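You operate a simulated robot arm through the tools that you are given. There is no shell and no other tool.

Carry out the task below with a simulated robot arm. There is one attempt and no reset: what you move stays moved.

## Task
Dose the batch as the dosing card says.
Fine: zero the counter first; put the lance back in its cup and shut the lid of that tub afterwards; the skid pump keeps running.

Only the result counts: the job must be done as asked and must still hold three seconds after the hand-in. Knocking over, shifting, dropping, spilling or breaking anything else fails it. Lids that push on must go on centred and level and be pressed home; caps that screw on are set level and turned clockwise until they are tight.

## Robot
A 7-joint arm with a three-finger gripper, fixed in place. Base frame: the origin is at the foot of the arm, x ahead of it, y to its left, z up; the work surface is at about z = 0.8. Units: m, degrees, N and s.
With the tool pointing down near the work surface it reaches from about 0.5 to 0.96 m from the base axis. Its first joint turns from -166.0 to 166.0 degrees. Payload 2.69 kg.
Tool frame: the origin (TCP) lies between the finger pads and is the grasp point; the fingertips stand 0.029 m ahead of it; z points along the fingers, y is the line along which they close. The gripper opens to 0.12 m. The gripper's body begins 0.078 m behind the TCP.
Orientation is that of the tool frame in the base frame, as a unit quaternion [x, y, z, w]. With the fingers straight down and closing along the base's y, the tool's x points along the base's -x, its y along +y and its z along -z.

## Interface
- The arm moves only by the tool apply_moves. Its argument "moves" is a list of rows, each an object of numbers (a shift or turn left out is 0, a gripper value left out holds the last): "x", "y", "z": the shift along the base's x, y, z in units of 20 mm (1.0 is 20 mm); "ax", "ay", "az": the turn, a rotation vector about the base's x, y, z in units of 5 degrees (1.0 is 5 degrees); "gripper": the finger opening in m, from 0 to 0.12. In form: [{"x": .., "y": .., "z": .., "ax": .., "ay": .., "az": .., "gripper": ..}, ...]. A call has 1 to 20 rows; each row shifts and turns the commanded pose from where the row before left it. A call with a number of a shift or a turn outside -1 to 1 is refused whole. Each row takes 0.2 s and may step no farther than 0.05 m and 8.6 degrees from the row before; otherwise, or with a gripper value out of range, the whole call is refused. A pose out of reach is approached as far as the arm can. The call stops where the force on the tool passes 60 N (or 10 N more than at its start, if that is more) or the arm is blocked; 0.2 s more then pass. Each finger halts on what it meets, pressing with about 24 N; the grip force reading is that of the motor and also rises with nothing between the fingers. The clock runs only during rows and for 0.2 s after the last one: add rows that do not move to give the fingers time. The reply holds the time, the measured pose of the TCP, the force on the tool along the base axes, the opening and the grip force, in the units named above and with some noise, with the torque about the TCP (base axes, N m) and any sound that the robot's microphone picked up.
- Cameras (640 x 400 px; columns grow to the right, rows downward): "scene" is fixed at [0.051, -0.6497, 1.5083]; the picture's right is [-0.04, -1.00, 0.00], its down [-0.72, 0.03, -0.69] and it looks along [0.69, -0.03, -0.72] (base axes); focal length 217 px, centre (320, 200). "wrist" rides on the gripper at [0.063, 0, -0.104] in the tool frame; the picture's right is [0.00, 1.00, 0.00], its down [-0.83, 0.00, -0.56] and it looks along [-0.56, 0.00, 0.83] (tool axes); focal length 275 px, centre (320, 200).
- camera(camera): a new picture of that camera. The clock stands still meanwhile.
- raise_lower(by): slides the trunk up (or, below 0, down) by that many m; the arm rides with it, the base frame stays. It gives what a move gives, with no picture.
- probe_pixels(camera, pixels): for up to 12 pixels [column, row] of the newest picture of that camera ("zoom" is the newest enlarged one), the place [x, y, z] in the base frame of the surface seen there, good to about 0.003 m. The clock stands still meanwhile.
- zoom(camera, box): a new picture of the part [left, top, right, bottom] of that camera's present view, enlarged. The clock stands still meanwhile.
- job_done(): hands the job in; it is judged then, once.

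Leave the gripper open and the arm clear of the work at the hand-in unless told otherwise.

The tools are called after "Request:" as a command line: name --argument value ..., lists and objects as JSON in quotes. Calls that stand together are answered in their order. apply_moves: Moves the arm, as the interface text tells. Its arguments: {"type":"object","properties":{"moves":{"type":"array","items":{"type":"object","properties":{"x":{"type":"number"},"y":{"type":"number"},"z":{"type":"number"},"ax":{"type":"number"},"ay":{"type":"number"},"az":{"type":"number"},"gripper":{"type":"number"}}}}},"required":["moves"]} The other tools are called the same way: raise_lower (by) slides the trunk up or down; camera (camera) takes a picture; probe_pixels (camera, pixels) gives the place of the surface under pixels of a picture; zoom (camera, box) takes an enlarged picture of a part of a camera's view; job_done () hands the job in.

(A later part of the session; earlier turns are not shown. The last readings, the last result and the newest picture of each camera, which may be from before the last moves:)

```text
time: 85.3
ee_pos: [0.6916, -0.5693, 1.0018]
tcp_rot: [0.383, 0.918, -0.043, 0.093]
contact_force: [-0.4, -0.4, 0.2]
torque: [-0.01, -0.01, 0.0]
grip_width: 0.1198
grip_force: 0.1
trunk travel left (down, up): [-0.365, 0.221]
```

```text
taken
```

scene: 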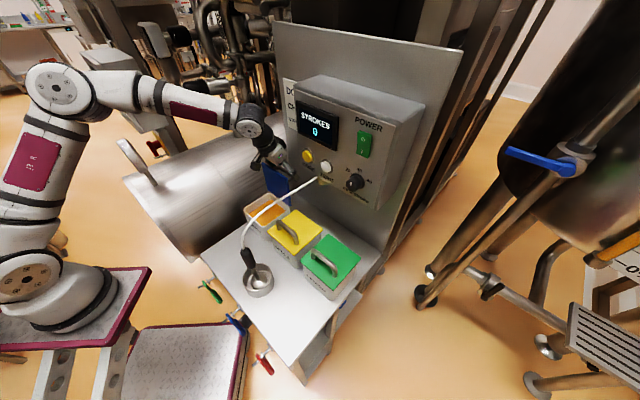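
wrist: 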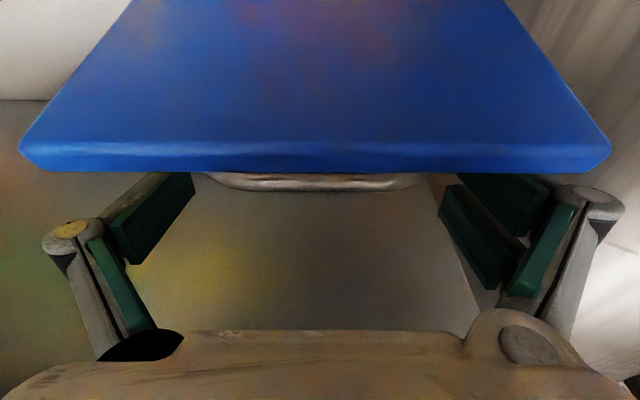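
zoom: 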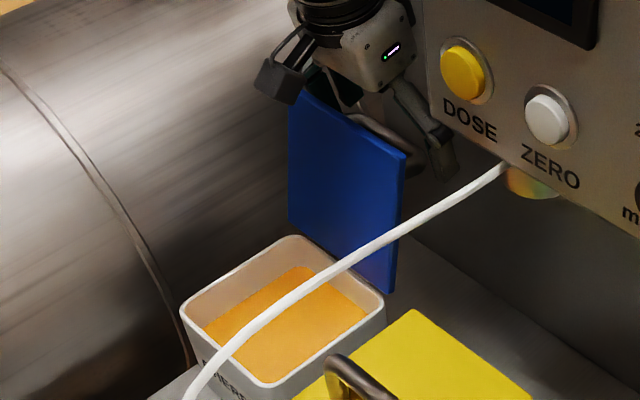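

The lid stays open by itself. I'll withdraw upward along the tool axis, then back away.

Request:
apply_moves --moves '[{"x": -0.14, "y": 0.14, "z": 0.9}, {"x": -0.14, "y": 0.14, "z": 0.9}, {"x": -0.14, "y": 0.14, "z": 0.9}, {"x": -0.14, "y": 0.14, "z": 0.9}, {"x": -0.14, "y": 0.14, "z": 0.9}, {"x": -0.14, "y": 0.14, "z": 0.9}, {"x": -0.14, "y": 0.14, "z": 0.9}, {"x": -0.8, "y": 0.8, "z": 0.2}, {"x": -0.8, "y": 0.8, "z": 0.2}, {"x": -0.8, "y": 0.8}, {"x": -0.8, "y": 0.8}, {"x": -0.8, "y": 0.8}, {"x": -0.8, "y": 0.8}, {"x": -0.8, "y": 0.8}, {}]'

Request:
camera --camera "scene"

Request:
camera --camera "wrist"

```text
time: 88.5
ee_pos: [0.5593, -0.4395, 1.1375]
tcp_rot: [0.384, 0.918, -0.042, 0.093]
contact_force: [0.2, -0.4, -0.3]
torque: [-0.02, -0.04, 0.03]
grip_width: 0.1197
grip_force: 0.0
trunk travel left (down, up): [-0.365, 0.221]
```

```text
taken
```

scene: 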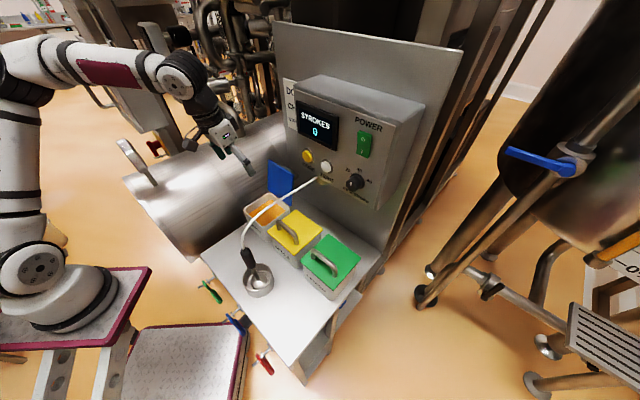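

```text
taken
```

wrist: 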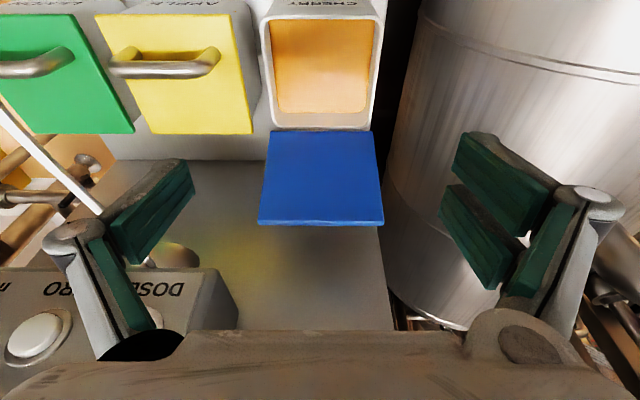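

The lid stands open. Next is the lance. I'll approach it from the robot side with a 45° tilt and fingers closing sideways, keeping off the hose, which runs from its top towards the panel.

Request:
apply_moves --moves '[{"x": -0.958, "y": 0.359}, {"x": -0.958, "y": 0.359}, {"x": -0.958, "y": 0.359}, {"x": -0.958, "y": 0.359, "ax": -0.707, "ay": -0.707}, {"x": -0.958, "y": 0.359, "ax": -0.707, "ay": -0.707}, {"x": -0.958, "y": 0.359, "ax": -0.707, "ay": -0.707}, {"x": -0.958, "y": 0.359, "ax": -0.707, "ay": -0.707}, {"x": -0.958, "y": 0.359, "ax": -0.707, "ay": -0.707}, {"ax": -0.707, "ay": -0.707}, {"ax": -0.707, "ay": -0.707}, {}]'

Request:
camera --camera "wrist"

Request:
camera --camera "scene"

```text
time: 90.9
ee_pos: [0.4056, -0.3828, 1.1381]
tcp_rot: [0.355, 0.847, -0.155, 0.365]
contact_force: [0.0, 0.9, -0.3]
torque: [0.0, 0.01, -0.06]
grip_width: 0.1198
grip_force: 0.0
trunk travel left (down, up): [-0.365, 0.221]
```

```text
taken
```

wrist: 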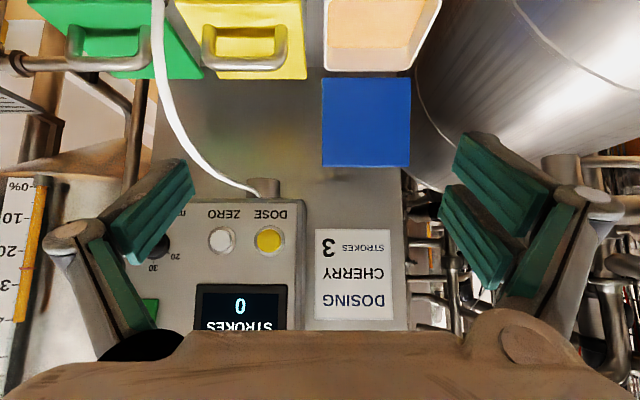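

```text
taken
```

scene: 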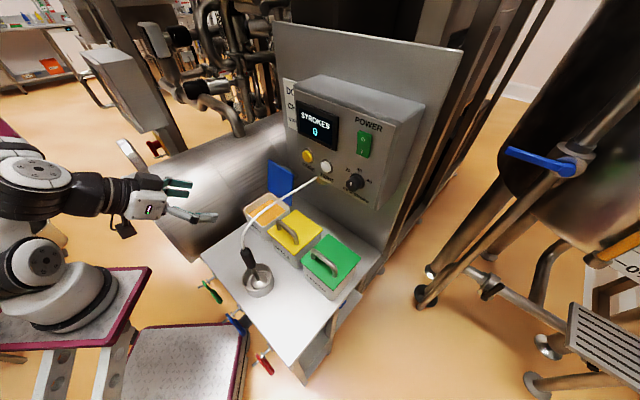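

Reachable so far. I'll back off a little further, then descend in front of the lance so the wrist camera can see it.

Request:
apply_moves --moves '[{"x": -0.7, "y": 0.7}, {"x": -0.7, "y": 0.7}, {"x": -0.5, "y": 0.5}, {"z": -1}, {"z": -1}, {"z": -1}, {}]'

Request:
camera --camera "wrist"

Request:
camera --camera "scene"

```text
time: 92.5
ee_pos: [0.3678, -0.3488, 1.0784]
tcp_rot: [0.355, 0.848, -0.152, 0.364]
contact_force: [-0.1, -0.1, 0.4]
torque: [0.0, -0.02, -0.02]
grip_width: 0.1202
grip_force: 0.0
out of reach, approached as far as the arm can: row 6
trunk travel left (down, up): [-0.365, 0.221]
```

```text
taken
```

wrist: 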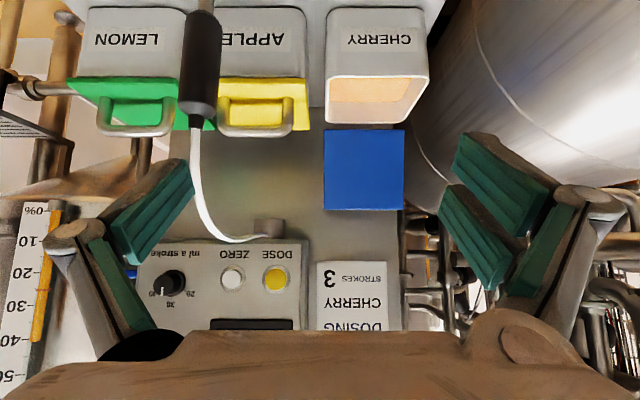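

```text
taken
```

scene: 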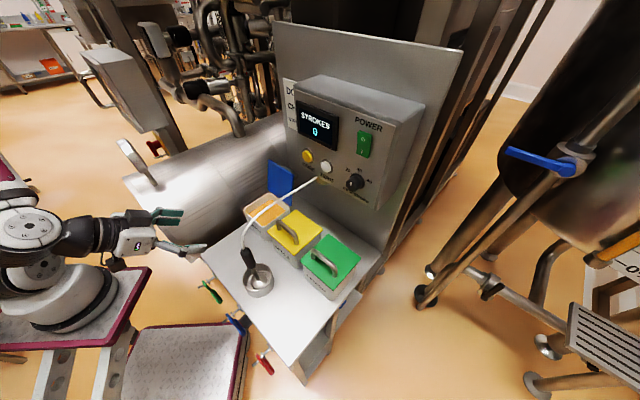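

The lance handle is visible at about (200, 15–115). I'll probe its edges.

Request:
probe_pixels --camera "wrist" --pixels '[[200, 20], [200, 60], [198, 100], [184, 60], [217, 60], [183, 100], [213, 100], [200, 112], [203, 3], [197, 150], [215, 210]]'

Request:
zoom --camera "scene" --box '[210, 210, 300, 310]'

```text
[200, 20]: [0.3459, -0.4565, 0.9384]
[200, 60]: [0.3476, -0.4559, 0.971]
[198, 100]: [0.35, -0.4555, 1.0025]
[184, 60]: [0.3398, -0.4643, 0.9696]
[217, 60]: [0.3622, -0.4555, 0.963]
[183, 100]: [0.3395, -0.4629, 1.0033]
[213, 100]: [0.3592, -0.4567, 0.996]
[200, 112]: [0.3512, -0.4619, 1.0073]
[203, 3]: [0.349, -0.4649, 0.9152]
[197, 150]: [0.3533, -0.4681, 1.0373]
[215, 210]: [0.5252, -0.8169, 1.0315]
```

```text
4.00 times, centred on (255, 260) of scene
```

zoom: 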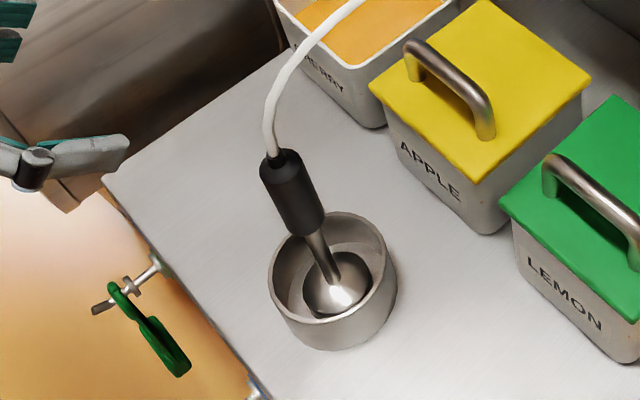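

The lance handle axis is near (0.357, -0.465), radius about 13.5 mm, z 0.93–1.007. Descending is what runs out of reach, so I'll rise slightly to a feasible pose and then lower the trunk in small steps.

Request:
apply_moves --moves '[{"z": 0.7}, {"x": -0.1, "y": 0.1}, {}]'

Request:
raise_lower --by -0.03

```text
time: 93.3
ee_pos: [0.3652, -0.3465, 1.0936]
tcp_rot: [0.355, 0.847, -0.155, 0.364]
contact_force: [-0.3, 0.2, -0.7]
torque: [0.02, 0.0, -0.01]
grip_width: 0.1204
grip_force: 0.0
trunk travel left (down, up): [-0.365, 0.221]
```

```text
time: 94.0
ee_pos: [0.3657, -0.3447, 1.0638]
tcp_rot: [0.355, 0.847, -0.154, 0.364]
contact_force: [-0.6, 0.0, 0.2]
torque: [-0.02, 0.02, 0.0]
grip_width: 0.1202
grip_force: 0.0
trunk travel left (down, up): [-0.335, 0.251]
```

The trunk move was clean this time. I'll lower 0.06 m more.

Request:
raise_lower --by -0.06

Request:
camera --camera "scene"

Request:
camera --camera "wrist"

```text
time: 95.0
ee_pos: [0.3665, -0.3445, 1.0046]
tcp_rot: [0.354, 0.847, -0.153, 0.365]
contact_force: [-0.2, 0.4, 0.4]
torque: [-0.05, -0.01, -0.01]
grip_width: 0.12
grip_force: 0.0
trunk travel left (down, up): [-0.275, 0.311]
```

```text
taken
```

scene: 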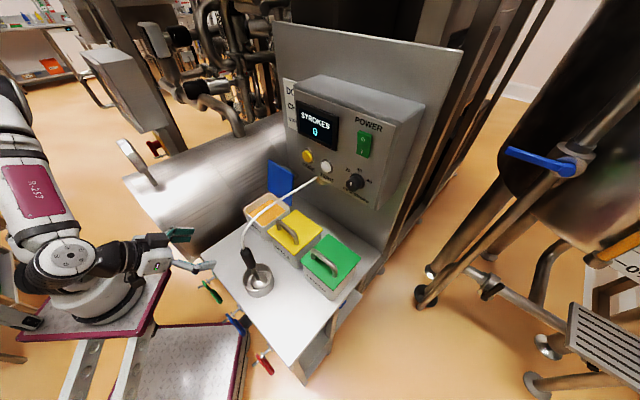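

```text
taken
```

wrist: 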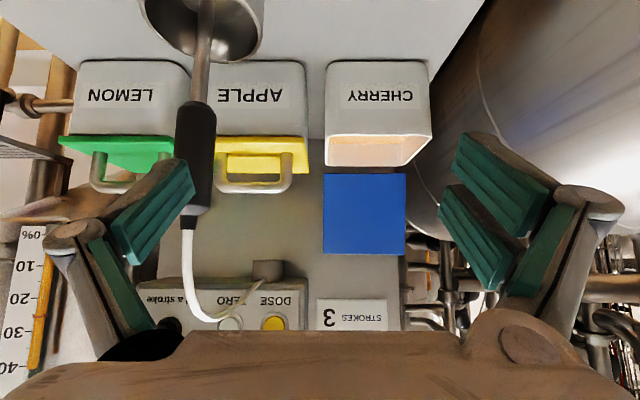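

The lance hangs just left of the open fingers in the picture. I'll shift sideways by 92 mm to straddle its column while still in front of it.

Request:
apply_moves --moves '[{"x": -0.65, "y": -0.65}, {"x": -0.65, "y": -0.65}, {"x": -0.65, "y": -0.65}, {"x": -0.65, "y": -0.65}, {"x": -0.65, "y": -0.65}, {}]'

Request:
camera --camera "wrist"

```text
time: 96.4
ee_pos: [0.3014, -0.4099, 1.0047]
tcp_rot: [0.354, 0.847, -0.154, 0.365]
contact_force: [0.3, 0.4, -0.2]
torque: [-0.04, 0.0, 0.01]
grip_width: 0.1199
grip_force: 0.2
trunk travel left (down, up): [-0.275, 0.311]
```

```text
taken
```

wrist: 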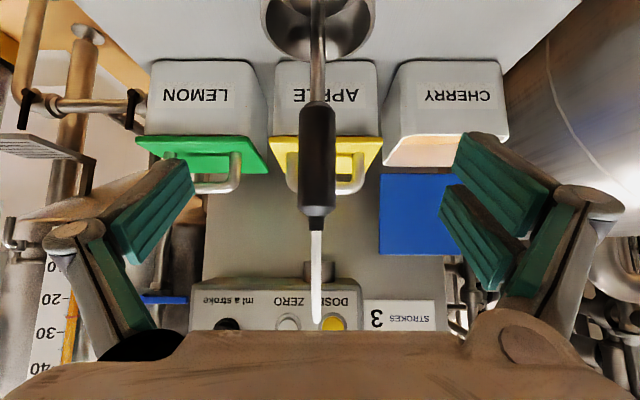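

The lance is centred at column 317. I'll move forward and slightly down so the pads are around the handle at z≈0.97.

Request:
apply_moves --moves '[{"x": 0.555, "y": -0.555, "z": -0.35}, {"x": 0.555, "y": -0.555, "z": -0.35}, {"x": 0.555, "y": -0.555, "z": -0.35}, {"x": 0.555, "y": -0.555, "z": -0.35}, {"x": 0.555, "y": -0.555, "z": -0.35}, {}]'

Request:
camera --camera "wrist"

Request:
zoom --camera "scene" --box '[190, 200, 310, 310]'

```text
time: 97.8
ee_pos: [0.3563, -0.4666, 0.9689]
tcp_rot: [0.355, 0.847, -0.154, 0.365]
contact_force: [-0.3, -0.4, -0.5]
torque: [0.01, -0.02, -0.01]
grip_width: 0.1201
grip_force: 0.2
trunk travel left (down, up): [-0.275, 0.311]
```

```text
taken
```

wrist: 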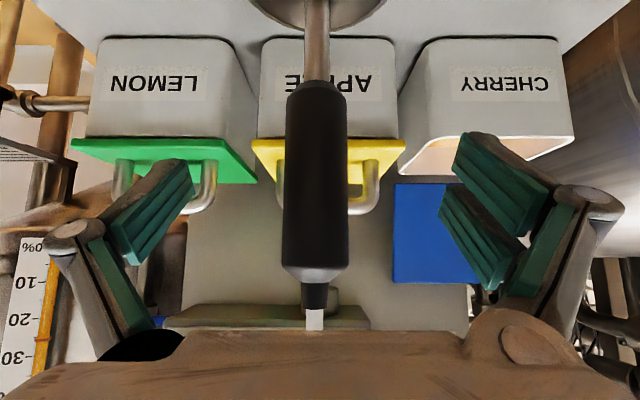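

```text
3.64 times, centred on (250, 255) of scene
```

zoom: 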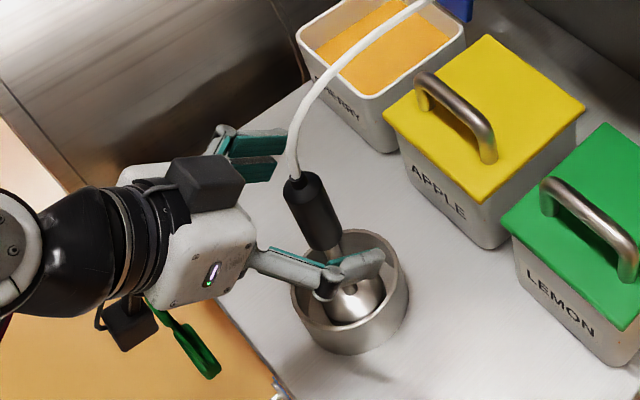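

The handle is between the pads. I'll close on it.

Request:
apply_moves --moves '[{"gripper": 0.06}, {"gripper": 0.0}, {}, {}]'

Request:
camera --camera "wrist"

```text
time: 98.8
ee_pos: [0.3572, -0.4668, 0.9685]
tcp_rot: [0.355, 0.847, -0.154, 0.364]
contact_force: [-0.5, 0.0, 3.7]
torque: [0.1, -0.09, -0.01]
grip_width: 0.0257
grip_force: 24.1
trunk travel left (down, up): [-0.275, 0.311]
```

```text
taken
```

wrist: 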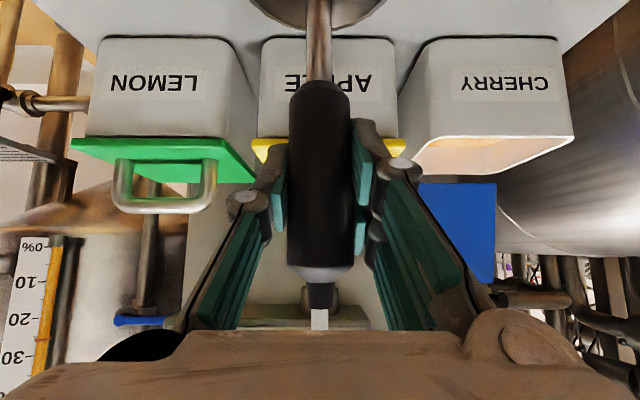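

Gripped at 25.7 mm. I'll lift straight up 130 mm.

Request:
apply_moves --moves '[{"z": 0.4}, {"z": 0.7}, {"z": 0.9}, {"z": 0.9}, {"z": 0.9}, {"z": 0.9}, {"z": 0.9}, {"z": 0.9}, {}]'

Request:
camera --camera "wrist"

Request:
zoom --camera "scene" --box '[170, 140, 330, 310]'

```text
time: 100.8
ee_pos: [0.3573, -0.4679, 1.0992]
tcp_rot: [0.355, 0.847, -0.154, 0.364]
contact_force: [0.1, 0.6, -3.0]
torque: [-0.01, -0.02, -0.01]
grip_width: 0.0255
grip_force: 24.2
trunk travel left (down, up): [-0.275, 0.311]
```

```text
taken
```

wrist: 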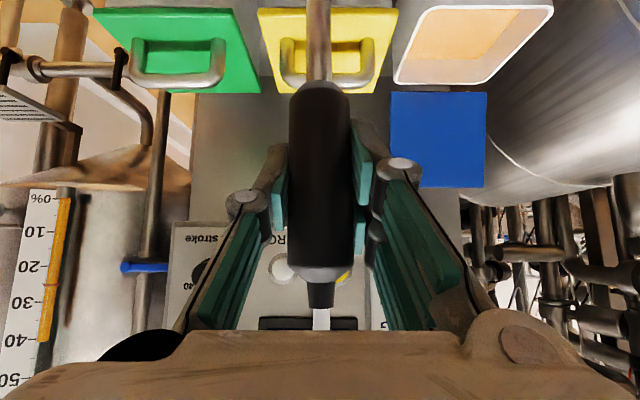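

```text
2.35 times, centred on (250, 225) of scene
```

zoom: 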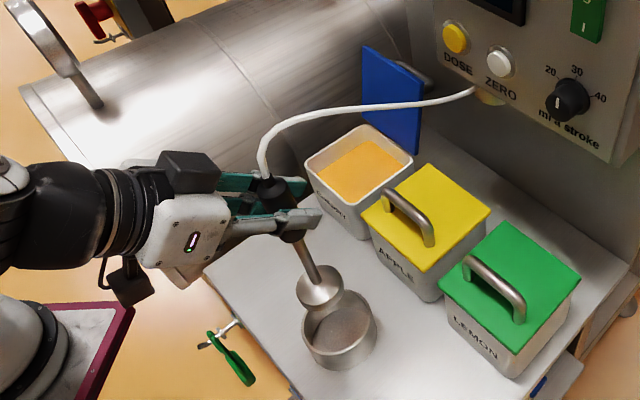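

The lance is out of the cup, weighing about 3 N. I'll look at its foot.

Request:
zoom --camera "scene" --box '[225, 230, 275, 290]'

Request:
probe_pixels --camera "zoom" --pixels '[[290, 210], [250, 215], [338, 205], [290, 240], [295, 180], [300, 340], [270, 60]]'

```text
6.67 times, centred on (250, 260) of scene
```

zoom: 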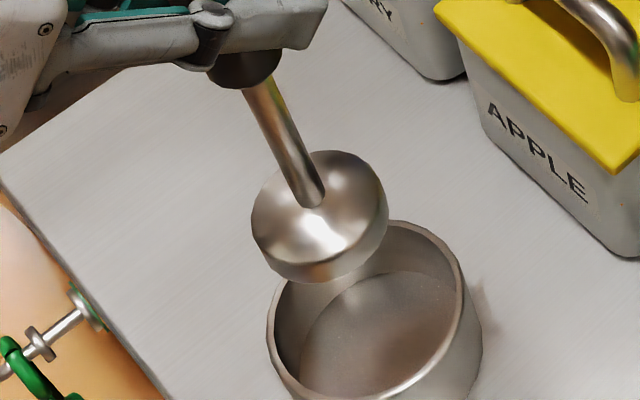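

```text
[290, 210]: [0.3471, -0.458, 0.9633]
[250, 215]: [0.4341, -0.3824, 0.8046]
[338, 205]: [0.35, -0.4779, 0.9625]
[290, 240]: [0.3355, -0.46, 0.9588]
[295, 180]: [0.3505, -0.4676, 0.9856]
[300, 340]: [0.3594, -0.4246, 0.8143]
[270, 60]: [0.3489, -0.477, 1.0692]
```

The foot is a flat-bottomed disc about 0.156 m below the TCP, so it stands by itself. I'll move left first, then forward over the CHERRY tub centre, avoiding the apple handle.

Request:
apply_moves --moves '[{"x": 0.4, "y": 0.4}, {"x": 0.72, "y": 0.72}, {"x": 0.72, "y": 0.72}, {"x": 0.72, "y": 0.72}, {"x": 0.72, "y": 0.72}, {"x": 0.72, "y": 0.72}, {"x": 0.72, "y": 0.72}, {"x": 0.72, "y": 0.72}, {"x": 0.3, "y": 0.3}, {}]'

Request:
camera --camera "wrist"

Request:
camera --camera "scene"

```text
time: 102.9
ee_pos: [0.4748, -0.3617, 1.0448]
tcp_rot: [0.373, 0.865, -0.105, 0.319]
contact_force: [0.1, 0.4, -3.3]
torque: [-0.06, -0.05, -0.02]
grip_width: 0.0252
grip_force: 23.7
trunk travel left (down, up): [-0.275, 0.311]
stopped in row 10: the arm was blocked; the commanded pose is now the measured one
```

```text
taken
```

wrist: 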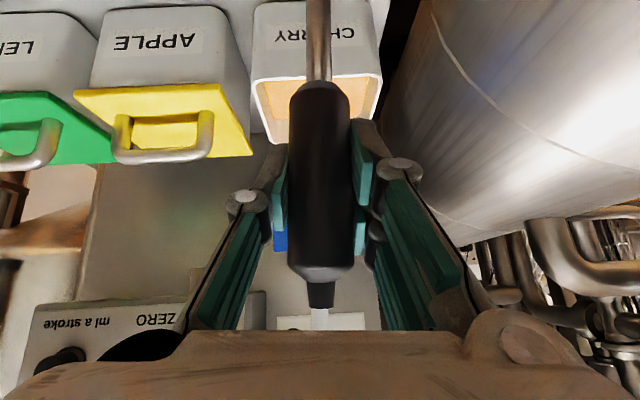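

```text
taken
```

scene: 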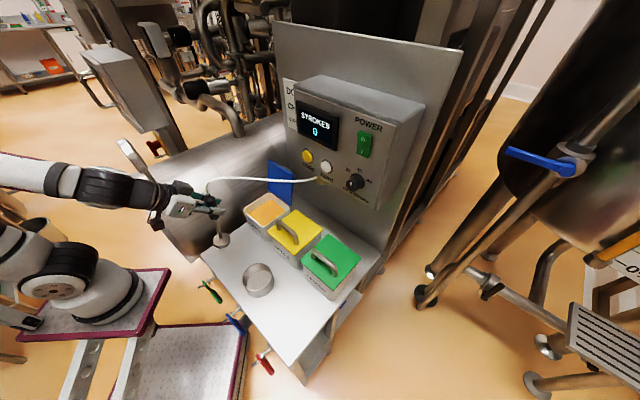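

The arm got into an awkward elbow posture: the TCP sank 55 mm and the tool rolled about 3°. The lance is still held and clear of everything. I'll raise the trunk 0.09 m, which lifts everything rigidly.

Request:
raise_lower --by 0.09

Request:
camera --camera "scene"

```text
time: 104.2
ee_pos: [0.475, -0.3621, 1.1363]
tcp_rot: [0.373, 0.863, -0.108, 0.322]
contact_force: [0.4, 0.3, -2.7]
torque: [-0.05, -0.01, 0.04]
grip_width: 0.0255
grip_force: 24.4
trunk travel left (down, up): [-0.365, 0.221]
```

```text
taken
```

scene: 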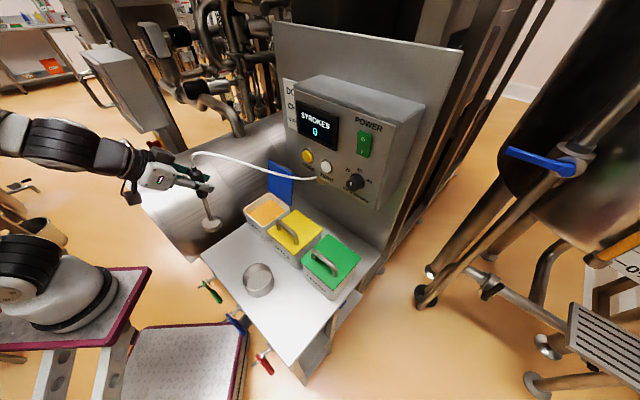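

I'll restore the tool orientation (about 7.5°) while starting forward.

Request:
apply_moves --moves '[{"x": 0.2, "y": -0.2, "ax": -0.36, "ay": -0.13}, {"x": 0.3, "y": -0.3, "ax": -0.36, "ay": -0.13}, {"x": 0.4, "y": -0.4, "ax": -0.36, "ay": -0.13}, {"x": 0.4, "y": -0.4, "ax": -0.36, "ay": -0.12}, {}]'

Request:
camera --camera "wrist"

```text
time: 105.4
ee_pos: [0.5025, -0.3876, 1.1372]
tcp_rot: [0.355, 0.848, -0.154, 0.363]
contact_force: [0.2, 0.1, -3.6]
torque: [-0.01, 0.04, 0.01]
grip_width: 0.0255
grip_force: 23.9
trunk travel left (down, up): [-0.365, 0.221]
```

```text
taken
```

wrist: 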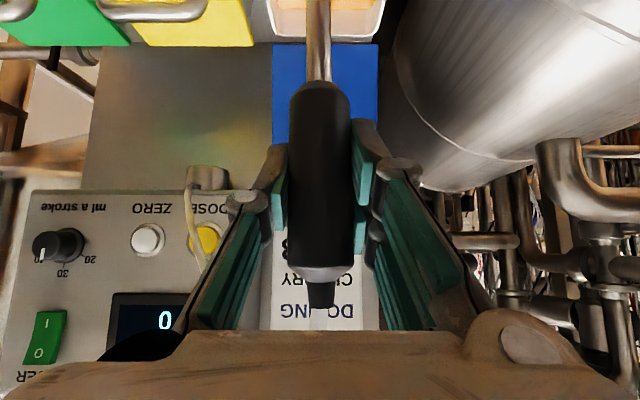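

Orientation is restored and the lance is upright. I'll move forward over the tub centre (n≈-0.752, r≈-0.085).

Request:
apply_moves --moves '[{"x": 0.5, "y": -0.46}, {"x": 0.7, "y": -0.66}, {"x": 0.7, "y": -0.66}, {"x": 0.7, "y": -0.66}, {"x": 0.7, "y": -0.66}, {"x": 0.7, "y": -0.66}, {"x": 0.465, "y": -0.44}, {}]'

Request:
camera --camera "wrist"

Request:
zoom --camera "scene" --box '[190, 120, 350, 250]'

```text
time: 107.2
ee_pos: [0.591, -0.4722, 1.137]
tcp_rot: [0.355, 0.848, -0.154, 0.364]
contact_force: [0.4, 1.0, -4.6]
torque: [0.02, 0.0, -0.01]
grip_width: 0.0254
grip_force: 23.8
trunk travel left (down, up): [-0.365, 0.221]
```

```text
taken
```

wrist: 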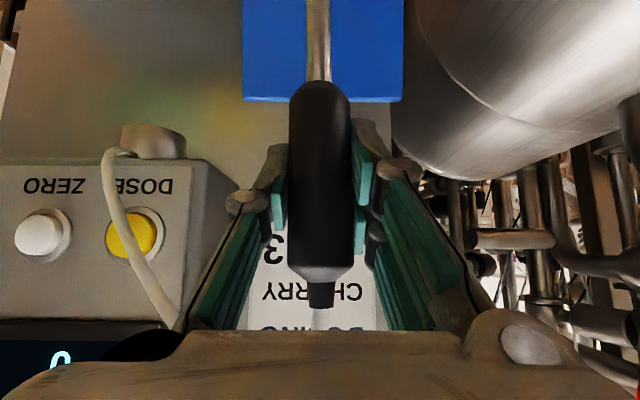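

```text
3.08 times, centred on (270, 185) of scene
```

zoom: 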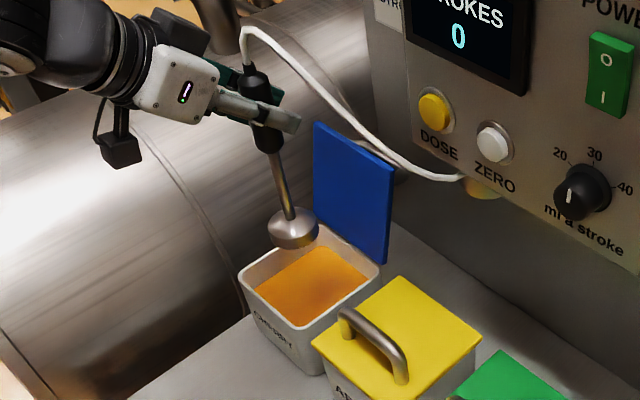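

The foot is over the tub opening. I'll lower it, slowing towards the expected floor.

Request:
apply_moves --moves '[{"z": -0.6}, {"z": -0.9}, {"z": -0.9}, {"z": -0.9}, {"z": -0.9}, {"z": -0.9}, {"z": -0.7}, {"z": -0.5}, {"z": -0.4}, {"z": -0.4}, {}]'

Request:
zoom --camera "scene" --box '[190, 140, 350, 270]'

```text
time: 109.6
ee_pos: [0.5912, -0.4744, 0.9941]
tcp_rot: [0.354, 0.848, -0.152, 0.363]
contact_force: [1.1, 0.2, -3.3]
torque: [0.0, -0.01, 0.0]
grip_width: 0.0253
grip_force: 24.1
trunk travel left (down, up): [-0.365, 0.221]
```

```text
3.08 times, centred on (270, 205) of scene
```

zoom: 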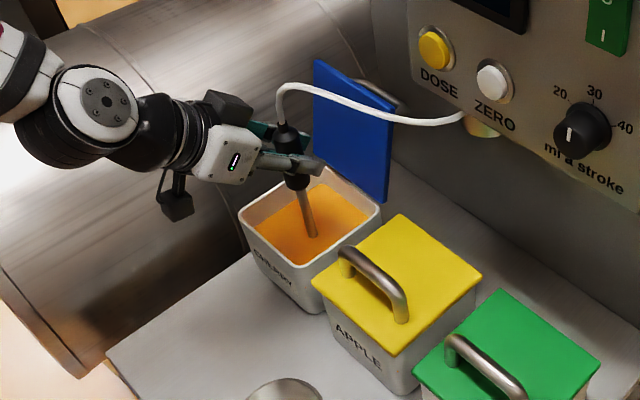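

The foot is submerged. I'll lower in 3 mm steps until the weight comes off.

Request:
apply_moves --moves '[{"z": -0.15}, {"z": -0.15}, {"z": -0.15}, {"z": -0.15}, {}]'

Request:
apply_moves --moves '[{"z": -0.15}, {"z": -0.15}, {}]'

```text
time: 110.8
ee_pos: [0.591, -0.4711, 0.9817]
tcp_rot: [0.355, 0.848, -0.153, 0.363]
contact_force: [-0.4, 0.4, -3.0]
torque: [0.03, 0.0, 0.01]
grip_width: 0.0251
grip_force: 23.8
trunk travel left (down, up): [-0.365, 0.221]
```

```text
time: 111.6
ee_pos: [0.5909, -0.4728, 0.9774]
tcp_rot: [0.354, 0.849, -0.152, 0.362]
contact_force: [0.4, 0.4, -3.7]
torque: [0.02, 0.02, 0.01]
grip_width: 0.0255
grip_force: 23.9
trunk travel left (down, up): [-0.365, 0.221]
```

Request:
apply_moves --moves '[{"z": -0.1}, {"z": -0.1}, {}]'

Request:
apply_moves --moves '[{"z": -0.1}, {"z": -0.1}, {}]'

```text
time: 112.4
ee_pos: [0.5904, -0.4722, 0.9722]
tcp_rot: [0.355, 0.848, -0.153, 0.362]
contact_force: [0.7, -0.9, -3.2]
torque: [0.02, 0.0, 0.0]
grip_width: 0.0252
grip_force: 24.2
trunk travel left (down, up): [-0.365, 0.221]
```

```text
time: 113.2
ee_pos: [0.5903, -0.4718, 0.9693]
tcp_rot: [0.354, 0.848, -0.152, 0.363]
contact_force: [-0.6, 0.8, 0.1]
torque: [0.13, -0.04, 0.03]
grip_width: 0.0255
grip_force: 24.0
trunk travel left (down, up): [-0.365, 0.221]
```

The weight is off (Fz went from -3.3 to 0), so the foot is on the tub floor. I'll open the fingers.

Request:
apply_moves --moves '[{"gripper": 0.035}, {}, {"gripper": 0.06}, {}, {}]'

Request:
camera --camera "wrist"

Request:
zoom --camera "scene" --box '[190, 140, 350, 270]'

```text
time: 114.4
ee_pos: [0.5898, -0.4722, 0.97]
tcp_rot: [0.355, 0.848, -0.154, 0.363]
contact_force: [-0.4, 0.7, 0.2]
torque: [0.02, 0.02, 0.03]
grip_width: 0.06
grip_force: 0.0
trunk travel left (down, up): [-0.365, 0.221]
```

```text
taken
```

wrist: 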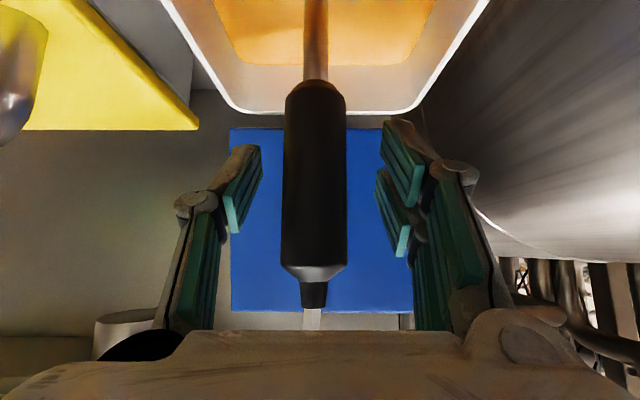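

```text
3.08 times, centred on (270, 205) of scene
```

zoom: 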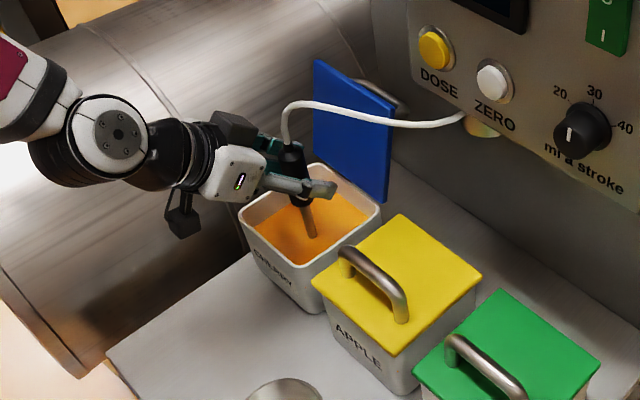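

The lance stands upright in the cherry tub with its hose clear. I'll withdraw backwards along the tool axis and rise.

Request:
apply_moves --moves '[{"x": -0.3, "y": 0.3, "z": 0.4}, {"x": -0.5, "y": 0.5, "z": 0.7}, {"x": -0.5, "y": 0.5, "z": 0.7}, {"x": -0.5, "y": 0.5, "z": 0.7}, {"x": -0.5, "y": 0.5, "z": 0.7}, {"x": -0.5, "y": 0.5, "z": 0.7}, {"z": 1}, {"z": 1}, {"z": 1}, {"z": 1}, {"z": 1}, {}]'

Request:
camera --camera "scene"

```text
time: 117.0
ee_pos: [0.5343, -0.4166, 1.1471]
tcp_rot: [0.355, 0.848, -0.154, 0.363]
contact_force: [-0.2, 0.4, -0.2]
torque: [-0.03, -0.04, -0.01]
grip_width: 0.06
grip_force: 0.0
trunk travel left (down, up): [-0.365, 0.221]
```

```text
taken
```

scene: 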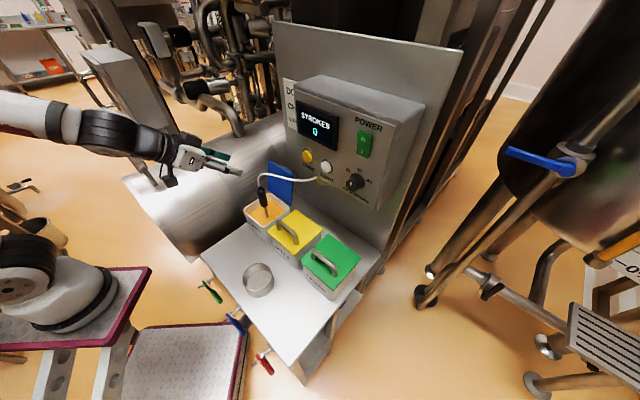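

Now the DOSE button. I'll close the fingers, rise, move right to DOSE's column, and tilt to 75°.

Request:
apply_moves --moves '[{"z": 1, "gripper": 0.0}, {"z": 1}, {"z": 1}, {"x": -0.83, "y": -0.83}, {"x": -0.83, "y": -0.83}, {"x": -0.83, "y": -0.83}, {"x": -0.83, "y": -0.83}, {"x": -0.83, "y": -0.83}, {"x": -0.85, "y": -0.85}, {"x": 0.3, "y": -0.3, "ax": -0.707, "ay": -0.707}, {"x": 0.3, "y": -0.3, "ax": -0.707, "ay": -0.707}, {"x": 0.3, "y": -0.3, "ax": -0.707, "ay": -0.707}, {"x": 0.3, "y": -0.3, "ax": -0.707, "ay": -0.707}, {"x": 0.3, "y": -0.3, "ax": -0.707, "ay": -0.707}, {"x": 0.3, "y": -0.3, "ax": -0.6, "ay": -0.6}, {}]'

Request:
camera --camera "wrist"

Request:
camera --camera "scene"

```text
time: 120.4
ee_pos: [0.4712, -0.5522, 1.2071]
tcp_rot: [0.306, 0.728, -0.237, 0.565]
contact_force: [0.7, 0.6, 0.0]
torque: [-0.01, 0.0, 0.02]
grip_width: 0.0
grip_force: 24.2
trunk travel left (down, up): [-0.365, 0.221]
```

```text
taken
```

wrist: 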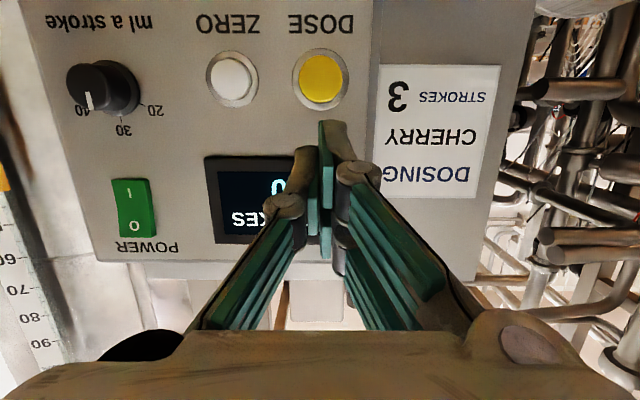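

```text
taken
```

scene: 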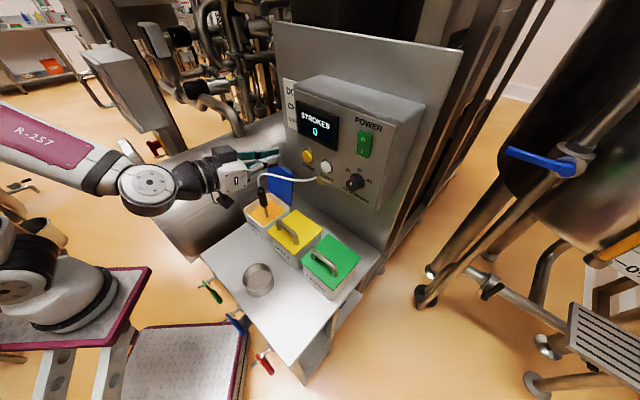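

DOSE at (321, 78) is aligned with the fingertip column. I'll confirm its position with a probe.

Request:
probe_pixels --camera "wrist" --pixels '[[321, 78], [304, 78], [338, 78], [321, 62], [321, 95]]'

```text
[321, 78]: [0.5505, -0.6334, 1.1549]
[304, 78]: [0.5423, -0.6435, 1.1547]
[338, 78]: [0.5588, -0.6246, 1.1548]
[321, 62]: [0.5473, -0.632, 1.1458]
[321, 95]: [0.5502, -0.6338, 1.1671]
```

DOSE is centred at r≈0.0586, z≈1.156, cap at n≈-0.837. I'll go down to its height and advance to just short of it.

Request:
apply_moves --moves '[{"z": -0.757}, {"z": -0.757}, {"z": -0.757}, {"x": 0.65, "y": -0.65}, {"x": 0.65, "y": -0.65}, {"x": 0.65, "y": -0.65}, {"x": 0.6, "y": -0.6}, {}]'

Request:
camera --camera "wrist"

Request:
zoom --camera "scene" --box '[230, 100, 380, 230]'

```text
time: 122.2
ee_pos: [0.5214, -0.6041, 1.1618]
tcp_rot: [0.306, 0.728, -0.236, 0.566]
contact_force: [0.0, 0.5, -0.9]
torque: [0.04, -0.03, 0.0]
grip_width: 0.0
grip_force: 23.9
trunk travel left (down, up): [-0.365, 0.221]
```

```text
taken
```

wrist: 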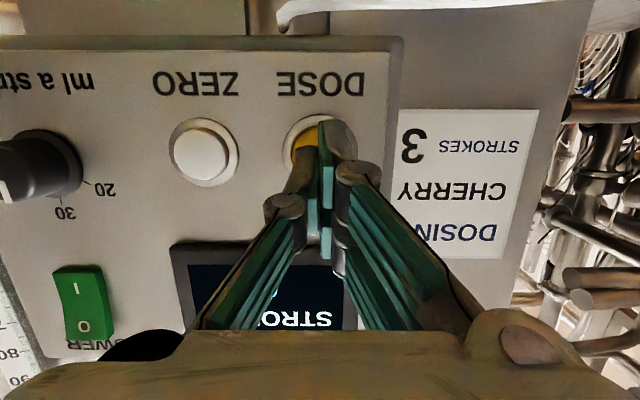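

```text
3.08 times, centred on (305, 165) of scene
```

zoom: 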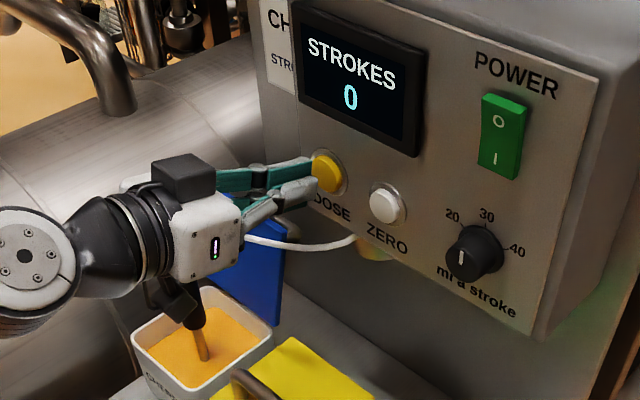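

I'm about 10 mm short of the cap. First press, in slow small steps.

Request:
apply_moves --moves '[{"x": 0.2, "y": -0.2}, {"x": 0.19, "y": -0.19}, {"x": 0.071, "y": -0.071}, {"x": 0.071, "y": -0.071}, {"x": 0.071, "y": -0.071}, {}]'

Request:
zoom --camera "scene" --box '[270, 80, 410, 200]'

```text
time: 123.6
ee_pos: [0.5326, -0.6153, 1.1605]
tcp_rot: [0.306, 0.729, -0.236, 0.565]
contact_force: [-3.1, 3.6, 0.1]
torque: [-0.04, -0.04, 0.05]
grip_width: 0.0
grip_force: 24.1
trunk travel left (down, up): [-0.365, 0.221]
heard: click
```

```text
3.33 times, centred on (340, 140) of scene
```

zoom: 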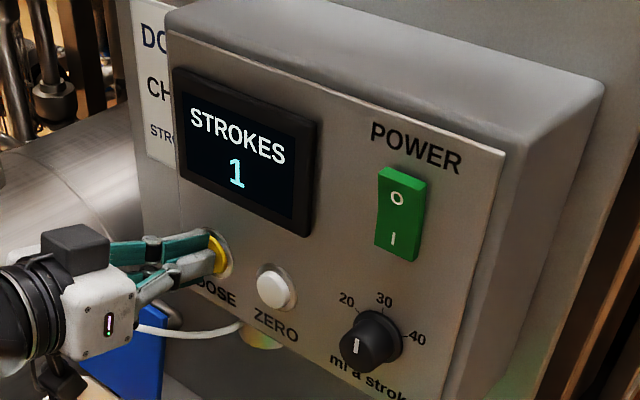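

The counter reads 1, with a click. I'll back off 15 mm to let the button return and check that the count stays at 1.

Request:
apply_moves --moves '[{"x": -0.27, "y": 0.27}, {"x": -0.27, "y": 0.27}, {}, {}]'

Request:
zoom --camera "scene" --box '[270, 80, 410, 200]'

```text
time: 124.6
ee_pos: [0.5223, -0.6041, 1.1614]
tcp_rot: [0.305, 0.729, -0.236, 0.566]
contact_force: [-0.6, 0.0, -0.7]
torque: [-0.02, 0.01, -0.04]
grip_width: 0.0001
grip_force: 24.2
trunk travel left (down, up): [-0.365, 0.221]
```

```text
3.33 times, centred on (340, 140) of scene
```

zoom: 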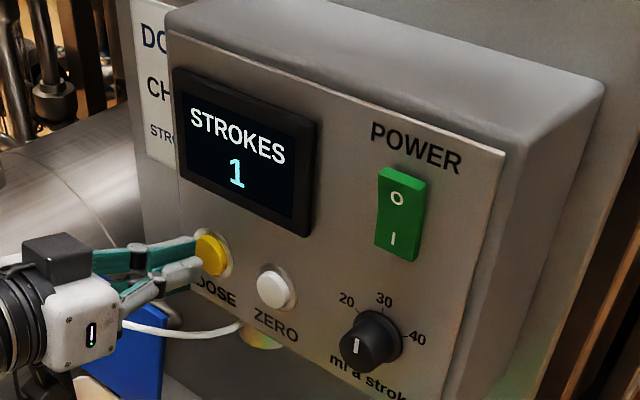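

The count stays at 1 and the button is out. Second press, then back off.

Request:
apply_moves --moves '[{"x": 0.2, "y": -0.2}, {"x": 0.17, "y": -0.17}, {"x": 0.071, "y": -0.071}, {"x": 0.071, "y": -0.071}, {"x": 0.071, "y": -0.071}, {}]'

Request:
apply_moves --moves '[{"x": -0.27, "y": 0.27}, {"x": -0.27, "y": 0.27}, {}, {}]'

Request:
zoom --camera "scene" --box '[270, 80, 410, 200]'

```text
time: 126.0
ee_pos: [0.5334, -0.6151, 1.1612]
tcp_rot: [0.305, 0.729, -0.235, 0.566]
contact_force: [-5.2, 9.8, -0.1]
torque: [-0.13, -0.03, 0.12]
grip_width: 0.0
grip_force: 23.5
trunk travel left (down, up): [-0.365, 0.221]
heard: click
```

```text
time: 127.0
ee_pos: [0.5241, -0.6048, 1.1625]
tcp_rot: [0.305, 0.729, -0.235, 0.566]
contact_force: [0.6, 0.0, 0.2]
torque: [-0.03, 0.02, 0.0]
grip_width: 0.0
grip_force: 23.8
trunk travel left (down, up): [-0.365, 0.221]
```

```text
3.33 times, centred on (340, 140) of scene
```

zoom: 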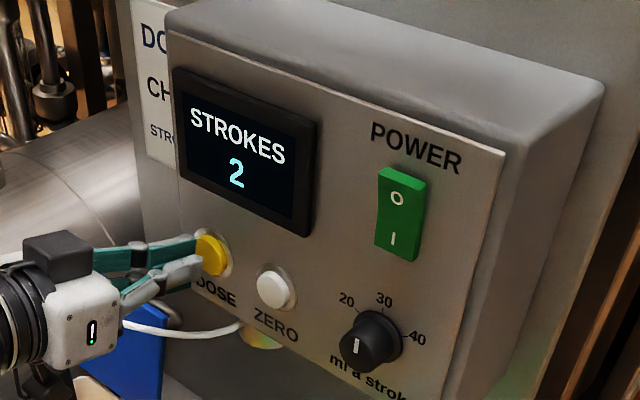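

The counter reads 2. Third and last press.

Request:
apply_moves --moves '[{"x": 0.2, "y": -0.2}, {"x": 0.14, "y": -0.14}, {"x": 0.071, "y": -0.071}, {"x": 0.071, "y": -0.071}, {"x": 0.071, "y": -0.071}, {}]'

Request:
apply_moves --moves '[{"x": -0.3, "y": 0.3}, {"x": -0.3, "y": 0.3}, {}, {}]'

Request:
zoom --camera "scene" --box '[270, 80, 410, 200]'

```text
time: 128.4
ee_pos: [0.5335, -0.6159, 1.1613]
tcp_rot: [0.305, 0.729, -0.235, 0.566]
contact_force: [-7.3, 10.5, -2.2]
torque: [-0.07, -0.09, 0.07]
grip_width: 0.0
grip_force: 24.1
trunk travel left (down, up): [-0.365, 0.221]
heard: click
```

```text
time: 129.4
ee_pos: [0.5225, -0.6042, 1.161]
tcp_rot: [0.305, 0.729, -0.236, 0.566]
contact_force: [0.2, 0.5, -0.5]
torque: [-0.01, 0.02, 0.0]
grip_width: 0.0002
grip_force: 24.2
trunk travel left (down, up): [-0.365, 0.221]
```

```text
3.33 times, centred on (340, 140) of scene
```

zoom: 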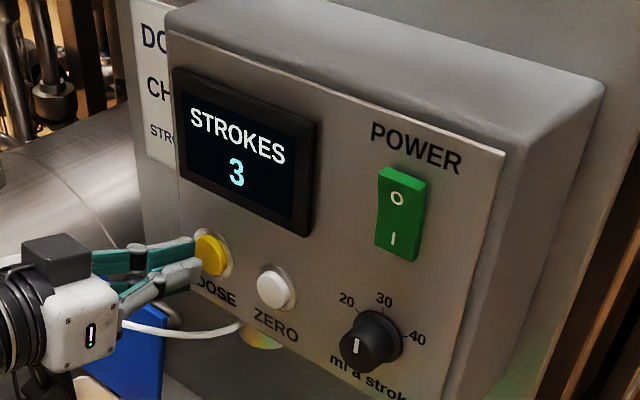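

The counter reads 3, as the card says. I'll retreat along the same path, back to above and in front of the cherry tub at 45° tilt.

Request:
apply_moves --moves '[{"x": -0.65, "y": 0.65}, {"x": -0.65, "y": 0.65}, {"x": -0.65, "y": 0.65}, {"x": -0.6, "y": 0.6}, {"z": 0.757}, {"z": 0.757}, {"z": 0.757}, {"x": -0.3, "y": 0.3, "ax": 0.707, "ay": 0.707}, {"x": -0.3, "y": 0.3, "ax": 0.707, "ay": 0.707}, {"x": -0.3, "y": 0.3, "ax": 0.707, "ay": 0.707}, {"x": -0.3, "y": 0.3, "ax": 0.707, "ay": 0.707}, {"x": -0.3, "y": 0.3, "ax": 0.707, "ay": 0.707}, {"x": -0.3, "y": 0.3, "ax": 0.6, "ay": 0.6}, {"x": 0.83, "y": 0.83}, {"x": 0.83, "y": 0.83}, {"x": 0.83, "y": 0.83}, {"x": 0.83, "y": 0.83}, {"x": 0.83, "y": 0.83}, {"x": 0.85, "y": 0.85}, {"gripper": 0.08}]'

Request:
camera --camera "wrist"

Request:
camera --camera "scene"

```text
time: 133.6
ee_pos: [0.5339, -0.4166, 1.2068]
tcp_rot: [0.354, 0.848, -0.153, 0.363]
contact_force: [0.0, 0.5, -0.1]
torque: [0.01, 0.0, 0.04]
grip_width: 0.08
grip_force: 0.3
trunk travel left (down, up): [-0.365, 0.221]
```

```text
taken
```

wrist: 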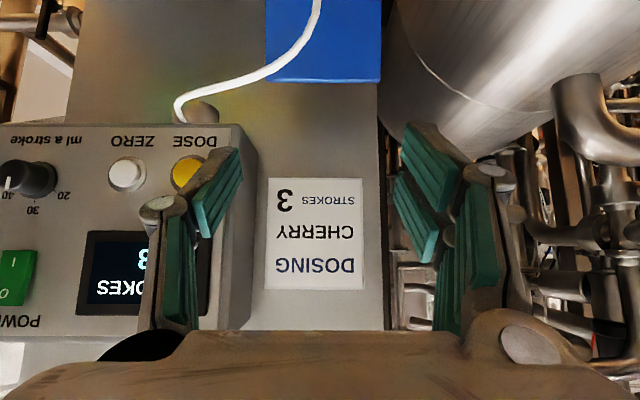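

```text
taken
```

scene: 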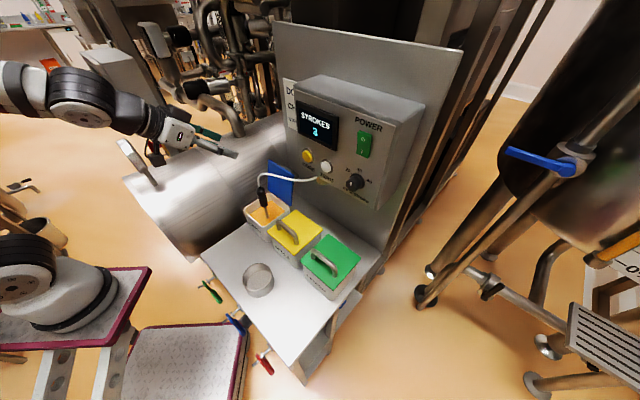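

I'll descend to the earlier retreat point in front of the lance.

Request:
apply_moves --moves '[{"z": -1, "gripper": 0.08}, {"z": -1}, {"z": -1}, {"z": -1}, {"z": -1}, {"z": -1}, {"z": -1}, {"z": -1}, {}]'

Request:
camera --camera "wrist"

```text
time: 135.6
ee_pos: [0.5356, -0.4158, 1.0466]
tcp_rot: [0.354, 0.848, -0.153, 0.364]
contact_force: [0.5, 0.1, 0.3]
torque: [0.01, 0.0, 0.01]
grip_width: 0.0803
grip_force: 0.0
trunk travel left (down, up): [-0.365, 0.221]
```

```text
taken
```

wrist: 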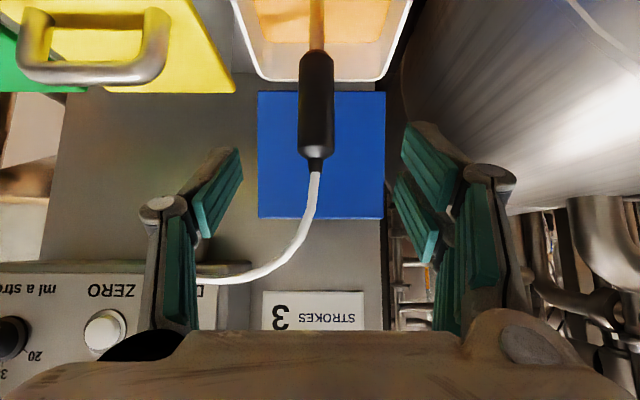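

The lance is centred between the open fingers. I'll advance along the tool axis to the same grip point.

Request:
apply_moves --moves '[{"x": 0.453, "y": -0.468, "z": -0.638}, {"x": 0.453, "y": -0.468, "z": -0.638}, {"x": 0.453, "y": -0.468, "z": -0.638}, {"x": 0.453, "y": -0.468, "z": -0.638}, {"x": 0.453, "y": -0.468, "z": -0.638}, {"x": 0.453, "y": -0.468, "z": -0.638}, {}]'

Request:
camera --camera "wrist"

```text
time: 137.2
ee_pos: [0.5927, -0.4734, 0.9695]
tcp_rot: [0.355, 0.848, -0.153, 0.363]
contact_force: [0.2, 0.1, -0.5]
torque: [0.04, 0.01, -0.03]
grip_width: 0.0799
grip_force: 0.0
trunk travel left (down, up): [-0.365, 0.221]
```

```text
taken
```

wrist: 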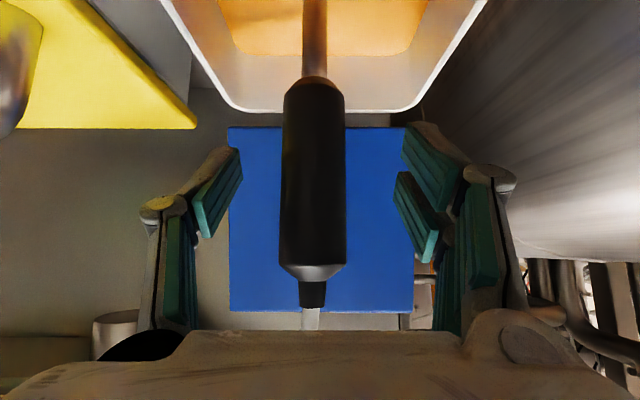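

The lance is in place between the pads. I'll grip it and lift straight up to clear the rim.

Request:
apply_moves --moves '[{"gripper": 0.0}, {}, {}, {}, {"z": 0.3}, {"z": 0.6}, {"z": 0.9}, {"z": 0.9}, {"z": 0.9}, {"z": 0.9}, {"z": 0.9}, {"z": 0.9}, {"z": 0.9}, {"z": 0.9}, {"z": 0.5}, {}]'

Request:
camera --camera "wrist"

Request:
zoom --camera "scene" --box '[190, 120, 350, 280]'

```text
time: 140.6
ee_pos: [0.5897, -0.4729, 1.1422]
tcp_rot: [0.354, 0.848, -0.154, 0.363]
contact_force: [-0.1, -0.7, -3.4]
torque: [0.03, -0.03, 0.04]
grip_width: 0.0253
grip_force: 24.5
trunk travel left (down, up): [-0.365, 0.221]
```

```text
taken
```

wrist: 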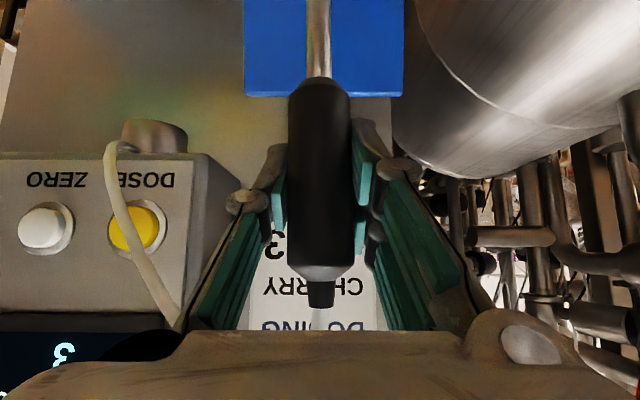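

```text
2.50 times, centred on (270, 200) of scene
```

zoom: 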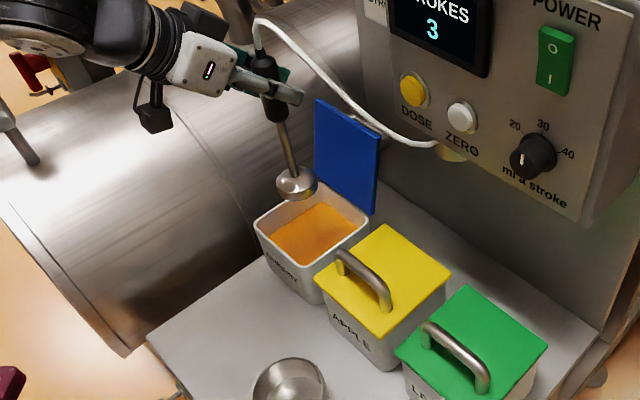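

The lance is lifted cleanly. I'll back off from over the tub first (n to about -0.62).

Request:
apply_moves --moves '[{"x": -0.5, "y": 0.48}, {"x": -0.79, "y": 0.76}, {"x": -0.79, "y": 0.76}, {"x": -0.79, "y": 0.76}, {"x": -0.79, "y": 0.76}, {"x": -0.79, "y": 0.76}, {"x": -0.28, "y": 0.28}, {}]'

```text
time: 142.4
ee_pos: [0.4969, -0.3818, 1.1413]
tcp_rot: [0.355, 0.848, -0.153, 0.362]
contact_force: [0.3, 0.2, -3.9]
torque: [-0.01, -0.02, -0.01]
grip_width: 0.0253
grip_force: 24.4
trunk travel left (down, up): [-0.365, 0.221]
```

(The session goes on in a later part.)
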